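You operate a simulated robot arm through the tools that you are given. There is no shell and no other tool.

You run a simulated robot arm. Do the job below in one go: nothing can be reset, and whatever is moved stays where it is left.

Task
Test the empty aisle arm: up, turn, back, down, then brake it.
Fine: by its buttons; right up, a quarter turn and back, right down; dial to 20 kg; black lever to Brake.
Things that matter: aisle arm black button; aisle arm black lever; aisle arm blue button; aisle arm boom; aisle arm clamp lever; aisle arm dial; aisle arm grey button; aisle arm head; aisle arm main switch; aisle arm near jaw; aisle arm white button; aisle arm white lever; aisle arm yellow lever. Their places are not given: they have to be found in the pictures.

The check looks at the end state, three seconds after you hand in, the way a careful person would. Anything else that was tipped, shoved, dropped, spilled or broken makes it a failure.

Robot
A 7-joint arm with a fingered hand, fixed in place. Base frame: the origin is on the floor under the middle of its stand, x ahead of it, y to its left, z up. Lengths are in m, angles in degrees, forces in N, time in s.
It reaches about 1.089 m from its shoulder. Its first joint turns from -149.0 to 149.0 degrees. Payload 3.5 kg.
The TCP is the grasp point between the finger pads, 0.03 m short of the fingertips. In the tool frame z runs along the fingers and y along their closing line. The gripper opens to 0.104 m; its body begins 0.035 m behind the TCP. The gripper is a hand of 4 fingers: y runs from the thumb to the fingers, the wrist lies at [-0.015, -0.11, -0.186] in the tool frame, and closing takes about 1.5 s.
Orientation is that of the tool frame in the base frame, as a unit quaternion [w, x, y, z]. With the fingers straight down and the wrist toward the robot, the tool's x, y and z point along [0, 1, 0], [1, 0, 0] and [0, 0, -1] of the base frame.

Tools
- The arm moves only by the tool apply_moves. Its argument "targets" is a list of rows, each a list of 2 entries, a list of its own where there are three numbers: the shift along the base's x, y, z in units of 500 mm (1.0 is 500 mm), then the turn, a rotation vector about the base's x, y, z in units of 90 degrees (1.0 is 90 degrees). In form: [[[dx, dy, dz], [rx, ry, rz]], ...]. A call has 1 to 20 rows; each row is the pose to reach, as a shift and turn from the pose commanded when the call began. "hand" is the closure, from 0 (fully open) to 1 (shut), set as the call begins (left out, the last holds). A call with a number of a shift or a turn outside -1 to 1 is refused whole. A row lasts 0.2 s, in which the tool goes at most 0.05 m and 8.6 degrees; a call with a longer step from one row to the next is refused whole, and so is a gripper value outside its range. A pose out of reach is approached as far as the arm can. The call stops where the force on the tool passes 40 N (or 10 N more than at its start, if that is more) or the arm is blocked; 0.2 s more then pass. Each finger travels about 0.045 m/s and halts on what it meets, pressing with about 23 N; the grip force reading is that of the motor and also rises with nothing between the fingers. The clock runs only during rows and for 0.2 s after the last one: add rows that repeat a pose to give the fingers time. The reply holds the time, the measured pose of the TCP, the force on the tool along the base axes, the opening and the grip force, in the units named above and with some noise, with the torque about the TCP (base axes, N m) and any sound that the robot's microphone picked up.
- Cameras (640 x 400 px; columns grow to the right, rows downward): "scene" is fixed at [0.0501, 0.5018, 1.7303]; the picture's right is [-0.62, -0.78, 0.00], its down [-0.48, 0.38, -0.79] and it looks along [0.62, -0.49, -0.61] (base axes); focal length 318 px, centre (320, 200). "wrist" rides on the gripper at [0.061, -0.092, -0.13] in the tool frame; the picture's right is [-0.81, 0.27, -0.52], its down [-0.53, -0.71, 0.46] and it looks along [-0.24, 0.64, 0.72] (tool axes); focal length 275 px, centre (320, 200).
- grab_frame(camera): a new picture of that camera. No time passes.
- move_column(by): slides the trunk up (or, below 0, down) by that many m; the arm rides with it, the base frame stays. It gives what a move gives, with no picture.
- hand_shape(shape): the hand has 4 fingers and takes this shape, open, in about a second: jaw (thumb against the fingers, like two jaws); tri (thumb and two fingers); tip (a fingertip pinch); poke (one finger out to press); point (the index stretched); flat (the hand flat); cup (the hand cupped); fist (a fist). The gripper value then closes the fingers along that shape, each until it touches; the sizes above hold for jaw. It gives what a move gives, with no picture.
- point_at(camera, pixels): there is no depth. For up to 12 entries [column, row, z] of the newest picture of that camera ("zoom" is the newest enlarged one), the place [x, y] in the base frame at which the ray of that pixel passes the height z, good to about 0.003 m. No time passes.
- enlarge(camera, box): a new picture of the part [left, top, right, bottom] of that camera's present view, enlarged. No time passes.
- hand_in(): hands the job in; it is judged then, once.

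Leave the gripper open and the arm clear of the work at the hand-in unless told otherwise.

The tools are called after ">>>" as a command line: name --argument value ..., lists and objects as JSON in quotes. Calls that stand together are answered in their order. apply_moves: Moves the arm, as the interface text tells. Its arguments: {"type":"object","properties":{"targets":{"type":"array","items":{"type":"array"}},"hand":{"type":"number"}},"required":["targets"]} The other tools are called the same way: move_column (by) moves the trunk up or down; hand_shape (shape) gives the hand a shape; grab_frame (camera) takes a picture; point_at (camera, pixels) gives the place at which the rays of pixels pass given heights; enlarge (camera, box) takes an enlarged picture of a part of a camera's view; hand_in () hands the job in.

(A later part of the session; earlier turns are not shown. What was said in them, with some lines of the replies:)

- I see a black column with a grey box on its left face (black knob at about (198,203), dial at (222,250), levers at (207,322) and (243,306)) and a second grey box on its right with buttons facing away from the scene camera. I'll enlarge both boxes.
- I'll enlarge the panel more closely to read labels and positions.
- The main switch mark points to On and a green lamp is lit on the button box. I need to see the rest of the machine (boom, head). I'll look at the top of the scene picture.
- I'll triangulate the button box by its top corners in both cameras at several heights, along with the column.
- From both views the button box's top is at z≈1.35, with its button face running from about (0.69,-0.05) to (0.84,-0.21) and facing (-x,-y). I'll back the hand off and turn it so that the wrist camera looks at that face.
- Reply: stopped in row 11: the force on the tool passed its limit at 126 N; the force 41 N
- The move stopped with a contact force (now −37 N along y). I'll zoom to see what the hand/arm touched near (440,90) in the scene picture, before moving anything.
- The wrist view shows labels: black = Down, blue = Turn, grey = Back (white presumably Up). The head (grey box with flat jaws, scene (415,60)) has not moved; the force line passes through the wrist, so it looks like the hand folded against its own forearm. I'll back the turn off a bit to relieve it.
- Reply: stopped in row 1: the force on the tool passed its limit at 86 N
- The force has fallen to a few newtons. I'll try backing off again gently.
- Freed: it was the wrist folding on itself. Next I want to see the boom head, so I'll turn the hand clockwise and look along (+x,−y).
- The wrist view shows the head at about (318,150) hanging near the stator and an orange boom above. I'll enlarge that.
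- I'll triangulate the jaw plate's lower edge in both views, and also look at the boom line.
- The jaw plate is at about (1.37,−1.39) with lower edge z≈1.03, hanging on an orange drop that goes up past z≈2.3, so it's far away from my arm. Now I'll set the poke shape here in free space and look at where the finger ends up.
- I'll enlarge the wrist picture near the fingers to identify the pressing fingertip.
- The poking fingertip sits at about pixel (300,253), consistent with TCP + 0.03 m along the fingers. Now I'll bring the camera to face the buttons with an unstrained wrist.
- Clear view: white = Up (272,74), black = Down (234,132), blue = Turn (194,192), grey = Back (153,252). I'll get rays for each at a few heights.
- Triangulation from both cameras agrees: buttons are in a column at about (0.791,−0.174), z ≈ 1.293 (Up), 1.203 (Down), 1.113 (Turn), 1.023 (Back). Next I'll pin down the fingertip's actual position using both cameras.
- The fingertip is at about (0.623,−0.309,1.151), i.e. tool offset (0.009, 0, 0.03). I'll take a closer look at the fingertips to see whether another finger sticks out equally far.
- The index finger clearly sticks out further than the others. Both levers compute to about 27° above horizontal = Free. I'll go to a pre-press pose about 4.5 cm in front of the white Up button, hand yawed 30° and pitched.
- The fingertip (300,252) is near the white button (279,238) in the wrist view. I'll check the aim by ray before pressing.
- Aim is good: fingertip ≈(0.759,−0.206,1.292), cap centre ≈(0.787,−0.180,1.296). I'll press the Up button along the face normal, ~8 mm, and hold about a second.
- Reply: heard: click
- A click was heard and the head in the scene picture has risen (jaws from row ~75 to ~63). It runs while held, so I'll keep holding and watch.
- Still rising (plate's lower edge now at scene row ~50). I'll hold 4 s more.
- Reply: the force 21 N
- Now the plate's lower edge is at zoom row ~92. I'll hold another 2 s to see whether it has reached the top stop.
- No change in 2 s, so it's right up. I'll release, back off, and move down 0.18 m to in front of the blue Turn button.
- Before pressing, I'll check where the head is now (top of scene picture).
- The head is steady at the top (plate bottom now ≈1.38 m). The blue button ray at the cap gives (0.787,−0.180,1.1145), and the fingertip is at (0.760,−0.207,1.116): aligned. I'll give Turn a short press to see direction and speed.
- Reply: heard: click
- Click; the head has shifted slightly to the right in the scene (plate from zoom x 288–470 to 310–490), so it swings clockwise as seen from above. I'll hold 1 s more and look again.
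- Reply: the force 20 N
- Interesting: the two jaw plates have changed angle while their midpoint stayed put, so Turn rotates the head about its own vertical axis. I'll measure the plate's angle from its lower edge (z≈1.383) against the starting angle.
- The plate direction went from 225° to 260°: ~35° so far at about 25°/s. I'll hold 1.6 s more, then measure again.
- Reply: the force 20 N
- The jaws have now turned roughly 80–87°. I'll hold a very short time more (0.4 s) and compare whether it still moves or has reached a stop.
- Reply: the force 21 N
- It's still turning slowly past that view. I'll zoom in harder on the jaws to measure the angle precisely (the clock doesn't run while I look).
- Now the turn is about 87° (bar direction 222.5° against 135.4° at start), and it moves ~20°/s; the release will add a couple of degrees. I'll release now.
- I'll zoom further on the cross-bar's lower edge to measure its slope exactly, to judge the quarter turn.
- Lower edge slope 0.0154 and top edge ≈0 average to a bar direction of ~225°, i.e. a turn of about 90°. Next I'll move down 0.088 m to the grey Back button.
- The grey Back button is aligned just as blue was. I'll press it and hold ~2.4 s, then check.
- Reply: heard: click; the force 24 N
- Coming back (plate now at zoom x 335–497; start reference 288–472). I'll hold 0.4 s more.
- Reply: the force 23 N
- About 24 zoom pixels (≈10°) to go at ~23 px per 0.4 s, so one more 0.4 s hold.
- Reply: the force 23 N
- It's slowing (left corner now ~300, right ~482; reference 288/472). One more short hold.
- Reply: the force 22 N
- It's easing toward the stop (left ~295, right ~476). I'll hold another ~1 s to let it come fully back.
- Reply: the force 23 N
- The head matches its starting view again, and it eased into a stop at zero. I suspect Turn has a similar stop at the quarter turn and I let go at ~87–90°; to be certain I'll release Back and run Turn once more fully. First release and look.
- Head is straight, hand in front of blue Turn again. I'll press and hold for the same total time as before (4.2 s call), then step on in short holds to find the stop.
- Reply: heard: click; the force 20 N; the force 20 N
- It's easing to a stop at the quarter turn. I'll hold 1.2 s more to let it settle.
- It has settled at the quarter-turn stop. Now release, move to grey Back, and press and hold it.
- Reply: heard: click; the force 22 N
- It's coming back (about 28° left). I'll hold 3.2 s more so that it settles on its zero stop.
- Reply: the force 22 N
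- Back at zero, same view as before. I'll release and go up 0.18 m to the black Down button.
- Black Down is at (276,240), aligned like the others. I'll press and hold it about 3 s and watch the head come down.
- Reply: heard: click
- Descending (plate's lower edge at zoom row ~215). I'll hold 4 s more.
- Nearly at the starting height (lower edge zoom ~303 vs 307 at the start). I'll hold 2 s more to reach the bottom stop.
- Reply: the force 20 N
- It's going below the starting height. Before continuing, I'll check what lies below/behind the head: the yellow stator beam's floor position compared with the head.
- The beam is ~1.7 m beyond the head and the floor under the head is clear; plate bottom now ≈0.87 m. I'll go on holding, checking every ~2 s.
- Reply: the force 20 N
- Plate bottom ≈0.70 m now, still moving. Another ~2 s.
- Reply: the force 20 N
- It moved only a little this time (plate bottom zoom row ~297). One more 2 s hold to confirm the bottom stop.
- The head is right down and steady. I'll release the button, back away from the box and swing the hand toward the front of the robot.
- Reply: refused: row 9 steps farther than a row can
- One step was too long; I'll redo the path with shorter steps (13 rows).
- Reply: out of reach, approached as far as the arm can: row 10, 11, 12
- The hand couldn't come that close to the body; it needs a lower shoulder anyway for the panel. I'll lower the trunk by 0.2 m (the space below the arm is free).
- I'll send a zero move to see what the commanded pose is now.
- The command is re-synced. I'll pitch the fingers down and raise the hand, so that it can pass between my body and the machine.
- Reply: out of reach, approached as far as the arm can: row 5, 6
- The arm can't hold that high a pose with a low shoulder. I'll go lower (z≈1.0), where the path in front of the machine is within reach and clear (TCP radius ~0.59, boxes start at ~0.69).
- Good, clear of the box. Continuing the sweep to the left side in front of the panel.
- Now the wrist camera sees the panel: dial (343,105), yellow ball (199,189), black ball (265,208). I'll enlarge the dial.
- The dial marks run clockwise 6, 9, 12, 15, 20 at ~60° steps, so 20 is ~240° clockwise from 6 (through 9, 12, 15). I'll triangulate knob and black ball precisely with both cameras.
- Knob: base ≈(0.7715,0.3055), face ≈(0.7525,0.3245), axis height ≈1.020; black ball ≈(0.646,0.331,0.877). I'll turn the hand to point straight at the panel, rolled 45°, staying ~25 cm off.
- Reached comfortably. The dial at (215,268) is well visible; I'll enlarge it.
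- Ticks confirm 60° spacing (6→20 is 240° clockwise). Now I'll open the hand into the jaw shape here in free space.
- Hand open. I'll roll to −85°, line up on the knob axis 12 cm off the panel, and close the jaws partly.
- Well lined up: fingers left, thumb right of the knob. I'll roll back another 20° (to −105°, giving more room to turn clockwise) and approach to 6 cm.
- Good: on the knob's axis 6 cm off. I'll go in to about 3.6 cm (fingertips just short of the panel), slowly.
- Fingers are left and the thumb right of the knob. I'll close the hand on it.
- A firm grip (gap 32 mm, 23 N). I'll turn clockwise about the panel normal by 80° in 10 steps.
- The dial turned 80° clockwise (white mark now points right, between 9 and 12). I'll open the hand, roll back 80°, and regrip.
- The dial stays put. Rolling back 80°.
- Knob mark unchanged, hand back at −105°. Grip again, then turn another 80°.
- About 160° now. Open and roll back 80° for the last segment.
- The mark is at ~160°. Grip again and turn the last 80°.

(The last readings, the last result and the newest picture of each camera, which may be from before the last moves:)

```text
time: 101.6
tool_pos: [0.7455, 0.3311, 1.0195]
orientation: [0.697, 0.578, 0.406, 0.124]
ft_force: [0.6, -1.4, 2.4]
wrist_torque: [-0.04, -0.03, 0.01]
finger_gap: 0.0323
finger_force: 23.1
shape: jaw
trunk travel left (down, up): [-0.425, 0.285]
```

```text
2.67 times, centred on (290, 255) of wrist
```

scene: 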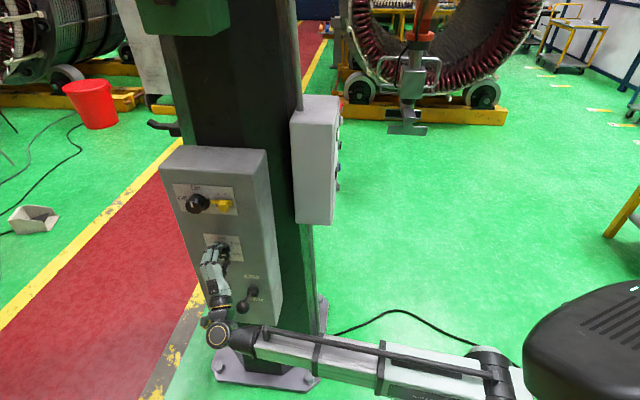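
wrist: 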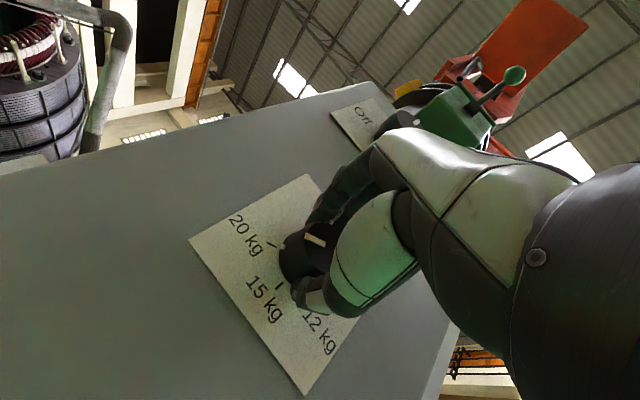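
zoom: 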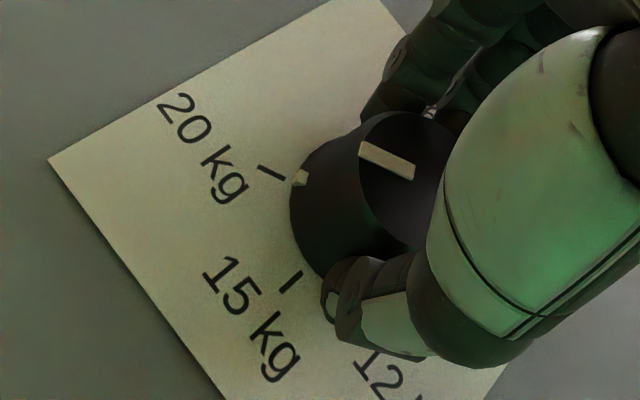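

The pointer dot now sits next to the 20 kg tick. I'll open the hand and back off to check it properly.

>>> apply_moves --targets '[[[0, 0, 0], [0, 0, 0]], [[0, 0, 0], [0, 0, 0]], [[0, 0, 0], [0, 0, 0]], [[0, 0, 0], [0, 0, 0]], [[0, 0, 0], [0, 0, 0]], [[0, 0, 0], [0, 0, 0]], [[-0.04, 0.04, 0], [0, 0, 0]], [[-0.08, 0.08, 0], [0, 0, 0]], [[-0.14, 0.14, 0], [0, 0, 0]], [[-0.2, 0.2, 0], [0, 0, 0]], [[-0.26, 0.26, 0], [0, 0, 0]]]' --hand 0.2

>>> grab_frame --camera "wrist"

>>> enlarge --camera "scene" --box '[190, 225, 250, 285]'

>>> grab_frame --camera "scene"

```text
time: 104.0
tool_pos: [0.6153, 0.4607, 1.0186]
orientation: [0.697, 0.577, 0.408, 0.122]
ft_force: [-0.3, -0.4, 0.1]
wrist_torque: [-0.01, 0.0, -0.01]
finger_gap: 0.0829
finger_force: 0.1
shape: jaw
trunk travel left (down, up): [-0.425, 0.285]
```

```text
taken
```

wrist: 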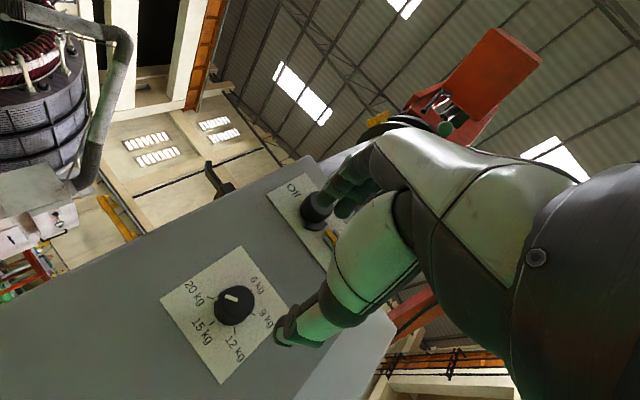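

```text
6.67 times, centred on (220, 255) of scene
```

zoom: 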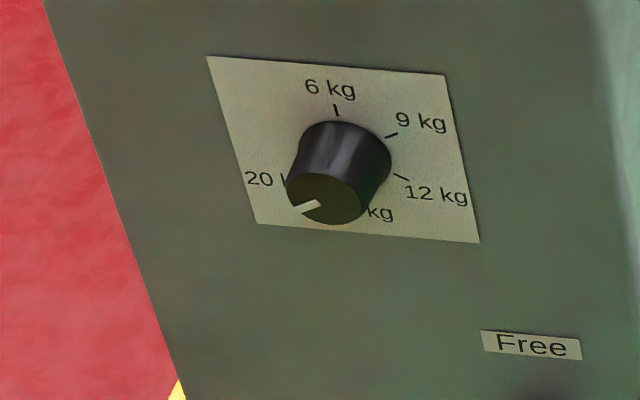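

```text
taken
```

scene: 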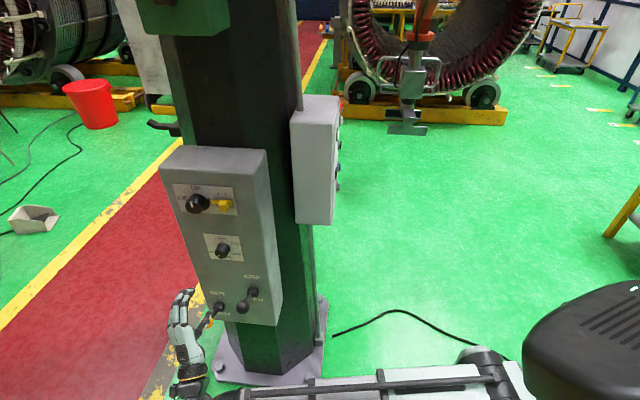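

>>> enlarge --camera "wrist" --box '[155, 240, 285, 390]'

>>> enlarge --camera "scene" --box '[190, 265, 275, 340]'

```text
2.67 times, centred on (220, 315) of wrist
```

zoom: 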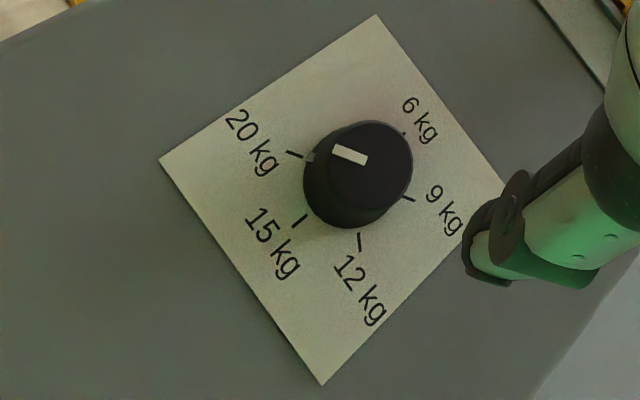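

```text
5.33 times, centred on (232, 302) of scene
```

zoom: 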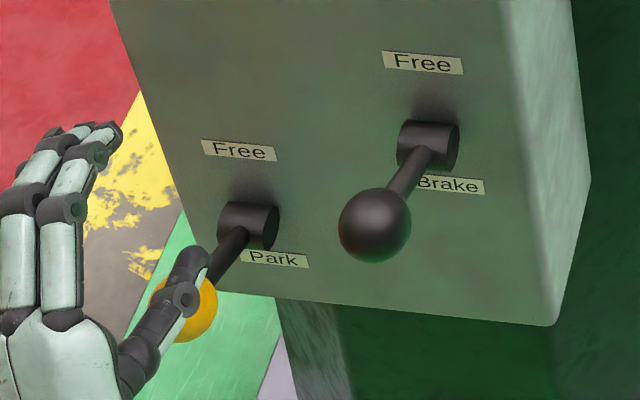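

The dial pointer lines up with the 20 kg tick, and both levers are still at Free. Next, the black lever: I'll pitch the hand to point downward, clear of the panel, then take the poke shape.

>>> apply_moves --targets '[[[-0.004, -0.004, 0.008], [0.0712, 0.037, -0.017]], [[-0.008, -0.008, 0.016], [0.1424, 0.0739, -0.0339]], [[-0.012, -0.012, 0.024], [0.2136, 0.1109, -0.0509]], [[-0.016, -0.016, 0.032], [0.2848, 0.1479, -0.0678]], [[-0.02, -0.02, 0.04], [0.356, 0.1849, -0.0848]], [[-0.024, -0.024, 0.048], [0.4272, 0.2218, -0.1017]], [[-0.028, -0.028, 0.056], [0.4984, 0.2588, -0.1187]], [[-0.032, -0.032, 0.064], [0.5696, 0.2958, -0.1356]], [[-0.036, -0.036, 0.072], [0.6408, 0.3327, -0.1526]], [[-0.04, -0.04, 0.08], [0.712, 0.3697, -0.1695]]]'

>>> hand_shape --shape "poke"

>>> grab_frame --camera "scene"

>>> grab_frame --camera "wrist"

```text
time: 106.2
tool_pos: [0.5958, 0.4404, 1.0596]
orientation: [0.16, 0.909, 0.379, 0.067]
ft_force: [0.8, -0.1, -1.3]
wrist_torque: [0.0, -0.05, 0.0]
finger_gap: 0.083
finger_force: 0.1
shape: jaw
trunk travel left (down, up): [-0.425, 0.285]
```

```text
time: 107.1
tool_pos: [0.5948, 0.4398, 1.0596]
orientation: [0.163, 0.908, 0.38, 0.068]
ft_force: [0.3, -0.3, -0.2]
wrist_torque: [-0.02, 0.03, -0.01]
finger_gap: 0.0
finger_force: 0.1
shape: poke
trunk travel left (down, up): [-0.425, 0.285]
```

```text
taken
```

scene: 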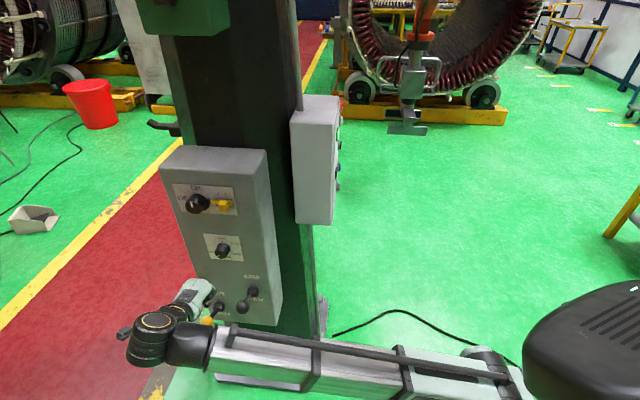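

```text
taken
```

wrist: 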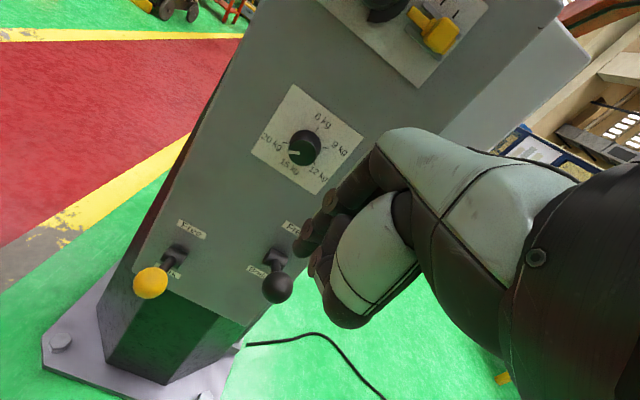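

Good view: black ball at (277,288), hub (276,256). I'll refine the ball's position with this ray.

>>> point_at --camera "wrist" --pixels '[[277, 287, 0.86], [277, 287, 0.88], [277, 287, 0.9], [276, 256, 0.82], [276, 256, 0.84], [152, 282, 0.74], [152, 282, 0.78]]'

>>> enlarge --camera "wrist" --box '[130, 210, 330, 330]'

```text
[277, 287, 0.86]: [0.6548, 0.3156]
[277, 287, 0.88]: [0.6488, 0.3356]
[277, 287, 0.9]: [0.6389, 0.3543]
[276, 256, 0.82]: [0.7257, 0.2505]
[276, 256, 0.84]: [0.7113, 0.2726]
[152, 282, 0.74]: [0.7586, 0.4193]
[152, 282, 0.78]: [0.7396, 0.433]
```

```text
3.20 times, centred on (230, 270) of wrist
```

zoom: 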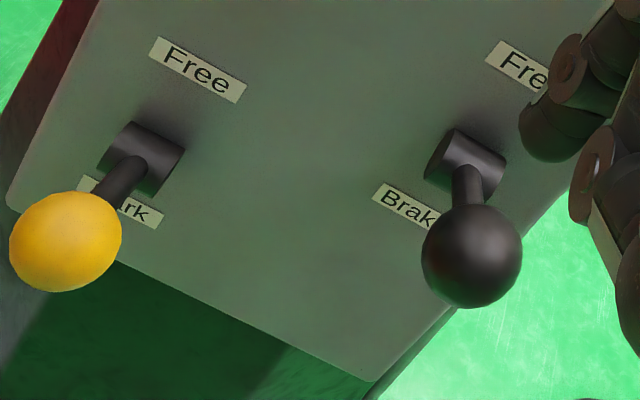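

Ball ≈(0.648,0.3325,0.877). I'll place the fingertip about 9 cm above the ball's centre and check.

>>> apply_moves --targets '[[[0.0179, -0.0511, -0.03], [0, 0, 0]], [[0.0358, -0.1022, -0.06], [0, 0, 0]], [[0.0537, -0.1533, -0.09], [0, 0, 0]], [[0.0716, -0.2044, -0.12], [0, 0, 0]], [[0.0716, -0.2044, -0.12], [0, 0, 0]]]'

>>> grab_frame --camera "wrist"

>>> enlarge --camera "scene" --box '[180, 240, 290, 340]'

```text
time: 108.3
tool_pos: [0.6327, 0.3382, 0.9978]
orientation: [0.161, 0.909, 0.38, 0.067]
ft_force: [-0.6, 0.7, 0.1]
wrist_torque: [-0.03, -0.02, -0.01]
finger_gap: 0.0
finger_force: 0.0
shape: poke
trunk travel left (down, up): [-0.425, 0.285]
```

```text
taken
```

wrist: 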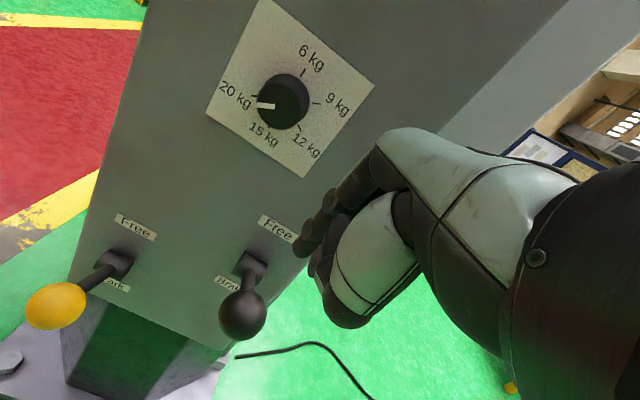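

```text
4.00 times, centred on (235, 290) of scene
```

zoom: 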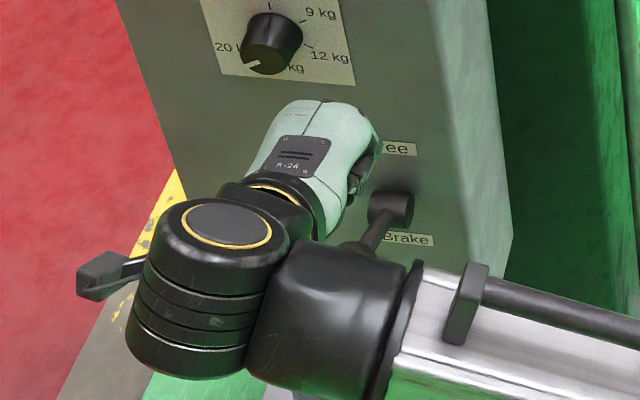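

I'll verify the ball's position once more from this closer view.

>>> point_at --camera "wrist" --pixels '[[243, 315, 0.86], [243, 315, 0.87], [243, 315, 0.88], [243, 315, 0.89], [299, 253, 0.96], [299, 253, 0.97], [299, 253, 0.98]]'

```text
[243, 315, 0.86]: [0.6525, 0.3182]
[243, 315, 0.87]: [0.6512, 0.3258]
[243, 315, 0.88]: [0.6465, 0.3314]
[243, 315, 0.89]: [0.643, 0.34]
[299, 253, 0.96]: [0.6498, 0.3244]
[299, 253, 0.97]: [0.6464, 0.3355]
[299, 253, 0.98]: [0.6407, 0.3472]
```

The fingertip is right above the ball. I'll push straight down: fast to near contact, then slower through the lever's arc.

>>> apply_moves --targets '[[[0, 0, -0.06], [0, 0, 0]], [[0, 0, -0.12], [0, 0, 0]], [[0, 0, -0.145], [0, 0, 0]], [[0, 0, -0.17], [0, 0, 0]], [[0, 0, -0.195], [0, 0, 0]], [[0, 0, -0.22], [0, 0, 0]], [[0, 0, -0.245], [0, 0, 0]], [[0, 0, -0.27], [0, 0, 0]], [[0, 0, -0.295], [0, 0, 0]], [[0, 0, -0.32], [0, 0, 0]], [[0, 0, -0.335], [0, 0, 0]]]'

>>> grab_frame --camera "wrist"

>>> enlarge --camera "scene" --box '[180, 240, 290, 340]'

```text
time: 110.7
tool_pos: [0.6315, 0.3384, 0.8325]
orientation: [0.162, 0.909, 0.378, 0.067]
ft_force: [-0.6, 0.2, 4.6]
wrist_torque: [0.0, -0.1, -0.02]
finger_gap: 0.0
finger_force: 0.1
shape: poke
trunk travel left (down, up): [-0.425, 0.285]
```

```text
taken
```

wrist: 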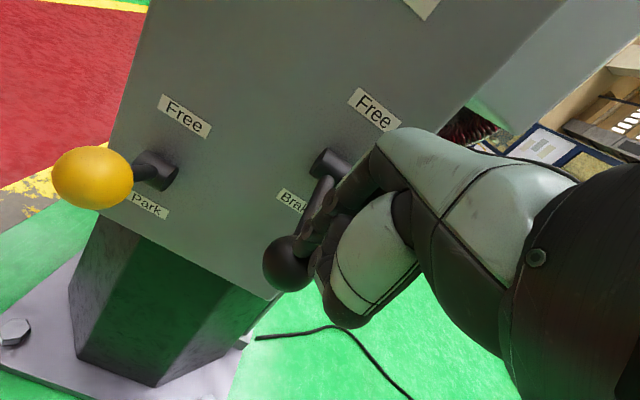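

```text
4.00 times, centred on (235, 290) of scene
```

zoom: 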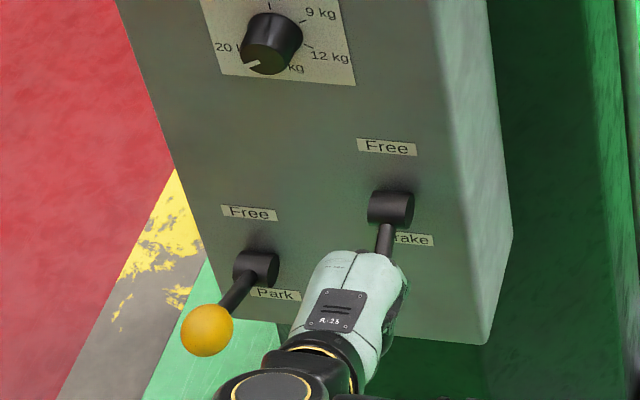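

The lever went down with only ~5 N; no stop felt yet. I'll push a little further to find the end stop.

>>> apply_moves --targets '[[[0, 0, -0.016], [0, 0, 0]], [[0, 0, -0.032], [0, 0, 0]], [[0, 0, -0.048], [0, 0, 0]]]'

>>> grab_frame --camera "wrist"

>>> enlarge --camera "scene" --box '[180, 240, 290, 340]'

```text
time: 111.1
tool_pos: [0.6318, 0.3379, 0.8315]
orientation: [0.165, 0.907, 0.38, 0.075]
ft_force: [-7.2, 3.6, 22.1]
wrist_torque: [-0.07, -0.2, -0.01]
finger_gap: 0.0
finger_force: 0.0
shape: poke
trunk travel left (down, up): [-0.425, 0.285]
stopped in row 2: the force on the tool passed its limit at 48 N (the readings are from after the stop); the commanded pose is now the measured one
```

```text
taken
```

wrist: 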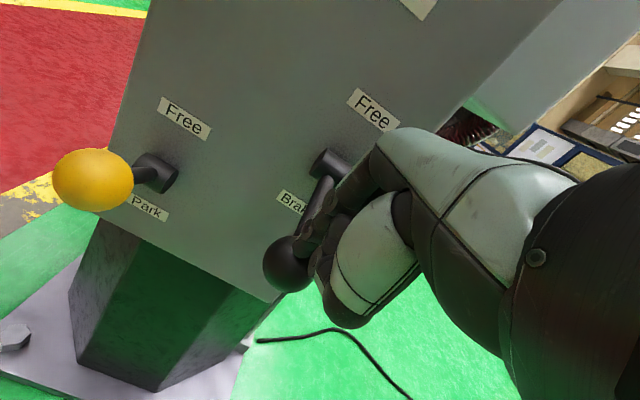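

```text
4.00 times, centred on (235, 290) of scene
```

zoom: 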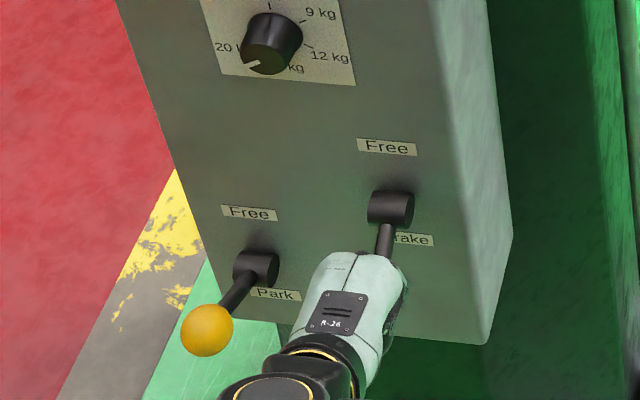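

It met a firm stop (48 N): lever is fully down at Brake. I'll lift the finger straight up and look.

>>> apply_moves --targets '[[[0, 0, 0.02], [0, 0, 0]], [[0, 0, 0.08], [0, 0, 0]], [[0, 0, 0.16], [0, 0, 0]], [[0, 0, 0.24], [0, 0, 0]], [[-0.05, 0.05, 0.3], [0, 0, 0]], [[-0.11, 0.11, 0.34], [0, 0, 0]], [[-0.17, 0.17, 0.36], [0, 0, 0]]]'

>>> grab_frame --camera "wrist"

>>> grab_frame --camera "scene"

>>> enlarge --camera "scene" --box '[180, 240, 290, 340]'

```text
time: 112.7
tool_pos: [0.5488, 0.4251, 1.0097]
orientation: [0.163, 0.908, 0.379, 0.073]
ft_force: [-0.4, 0.1, 0.6]
wrist_torque: [-0.02, -0.02, 0.0]
finger_gap: 0.0
finger_force: 0.1
shape: poke
trunk travel left (down, up): [-0.425, 0.285]
```

```text
taken
```

wrist: 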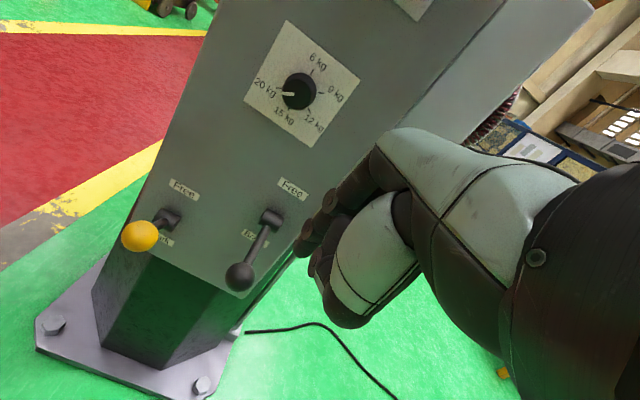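

```text
taken
```

scene: 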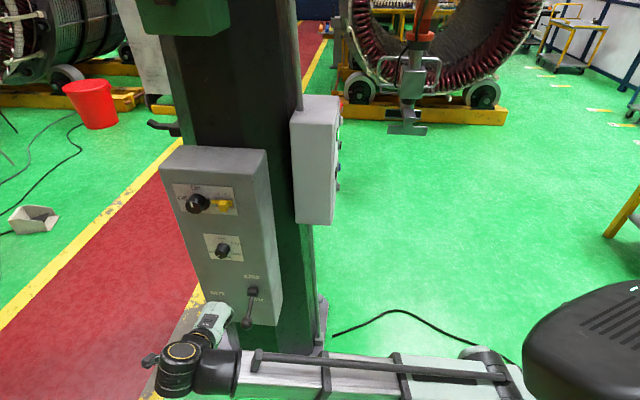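

```text
4.00 times, centred on (235, 290) of scene
```

zoom: 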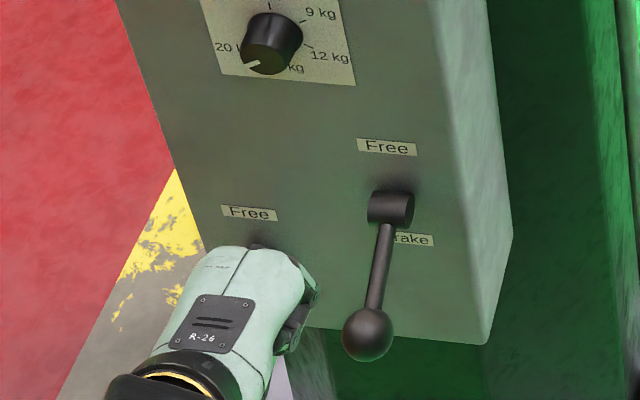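

The black lever is at Brake (≈30° below horizontal) and stays. I'll move the hand well clear of the panel, then open it and check everything once more.

>>> apply_moves --targets '[[[-0.05, 0.05, 0.005], [0, 0, 0]], [[-0.1, 0.1, 0.01], [0, 0, 0]], [[-0.15, 0.15, 0.015], [0, 0, 0]], [[-0.2, 0.2, 0.02], [0, 0, 0]]]'

>>> hand_shape --shape "jaw"

>>> apply_moves --targets '[[[0, 0, 0], [0, 0, 0]], [[0, 0, 0], [0, 0, 0]], [[0, 0, 0], [0, 0, 0]], [[0, 0, 0], [0, 0, 0]], [[0, 0, 0], [0, 0, 0]]]' --hand 0

>>> grab_frame --camera "scene"

>>> grab_frame --camera "wrist"

```text
time: 113.7
tool_pos: [0.4615, 0.5196, 1.0119]
orientation: [0.162, 0.906, 0.383, 0.076]
ft_force: [0.2, 0.5, -0.1]
wrist_torque: [0.01, -0.02, 0.0]
finger_gap: 0.0
finger_force: 0.1
shape: poke
out of reach, approached as far as the arm can: row 4
trunk travel left (down, up): [-0.425, 0.285]
```

```text
time: 114.6
tool_pos: [0.4609, 0.5183, 1.0105]
orientation: [0.162, 0.906, 0.384, 0.076]
ft_force: [0.2, -1.0, -0.9]
wrist_torque: [-0.01, 0.0, 0.01]
finger_gap: 0.1037
finger_force: 0.0
shape: jaw
trunk travel left (down, up): [-0.425, 0.285]
```

```text
time: 115.8
tool_pos: [0.4615, 0.519, 1.0117]
orientation: [0.161, 0.906, 0.384, 0.075]
ft_force: [-0.7, 1.2, 0.4]
wrist_torque: [0.03, 0.04, -0.01]
finger_gap: 0.1038
finger_force: 0.1
shape: jaw
trunk travel left (down, up): [-0.425, 0.285]
```

```text
taken
```

scene: 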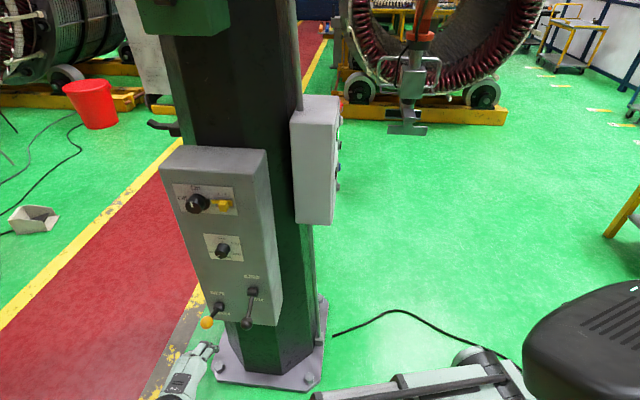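

```text
taken
```

wrist: 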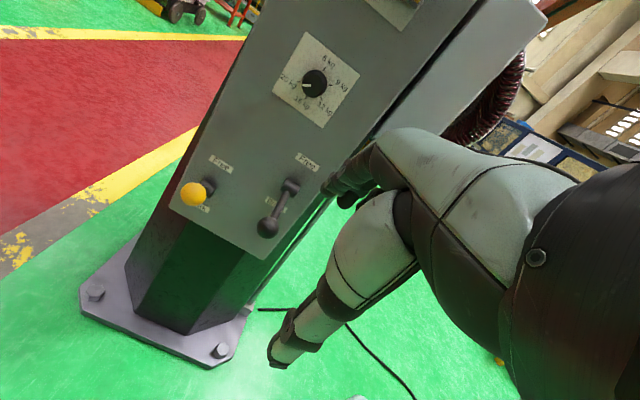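

I'll check the panel and the head in close-up a last time.

>>> enlarge --camera "scene" --box '[160, 170, 280, 340]'

>>> enlarge --camera "scene" --box '[330, 0, 490, 140]'

>>> enlarge --camera "scene" --box '[170, 180, 240, 220]'

>>> enlarge --camera "scene" --box '[190, 228, 254, 268]'

>>> enlarge --camera "scene" --box '[190, 270, 276, 334]'

```text
2.35 times, centred on (220, 255) of scene
```

zoom: 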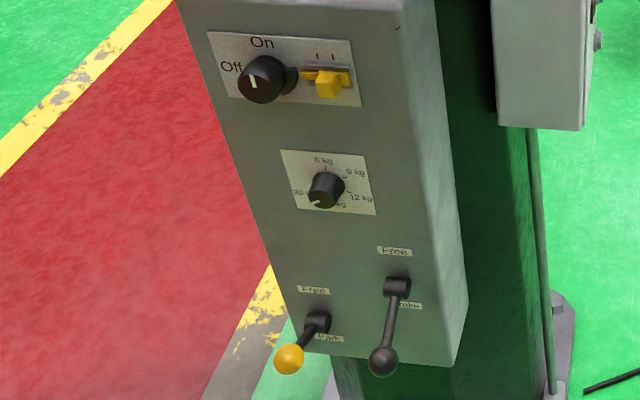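

```text
2.86 times, centred on (410, 70) of scene
```

zoom: 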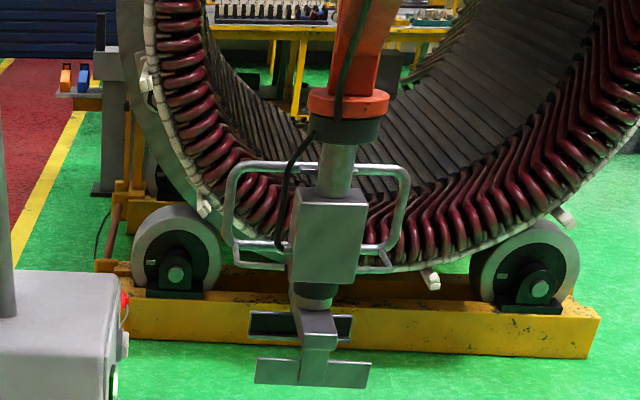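

```text
9.14 times, centred on (205, 200) of scene
```

zoom: 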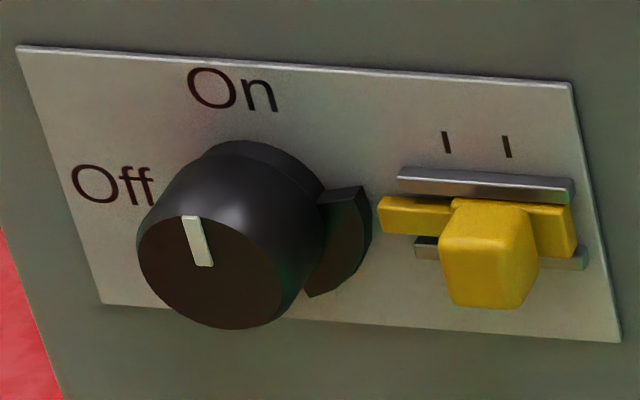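

```text
10.00 times, centred on (222, 248) of scene
```

zoom: 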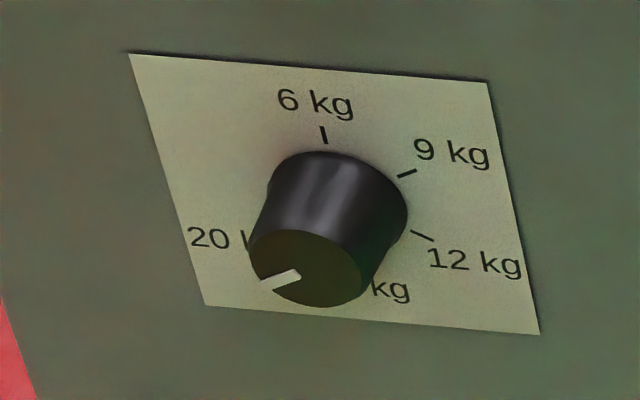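

```text
6.25 times, centred on (233, 302) of scene
```

zoom: 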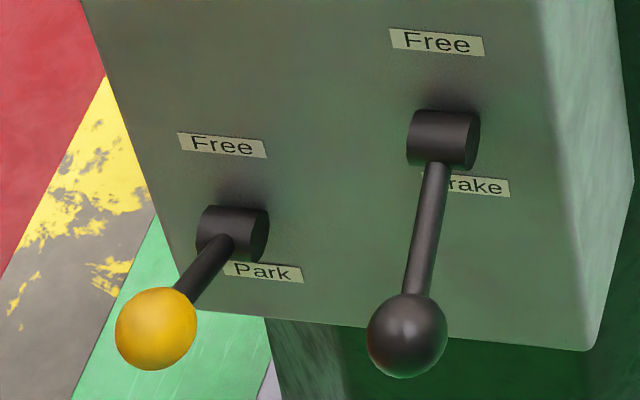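

The head is straight and right down, the dial is on 20 kg, and the black lever is at Brake. The yellow lever and main switch are unchanged, and the hand is open and clear of the work. Handing in.

>>> hand_in

```text
The job is handed in.
```

I tested the aisle arm and braked it, and the job is handed in; no verdict came back.

- **Up:** I held the white button until the head stopped rising.
- **Turn and back:** I held blue to its stop, about 90°, then grey back to the start. I ran this pair twice, because the first time I let go of blue a few degrees early.
- **Down:** I held black until the head stopped. It ended about 0.4 m lower than where it started, since it was not fully down at the beginning.
- **Dial:** It is on 20 kg, reached by turning clockwise through 9, 12 and 15.
- **Black lever:** It is pushed to its stop at Brake and stays there.

The main switch is still On and the yellow lever is still at Free. The hand is open and clear of the machine.

Early on, a move stopped with a force of 126 N while I was swinging the hand round. It looked like the hand folding against its own forearm, and the head had not moved. I backed off and saw no damage or shift in the pictures afterwards.
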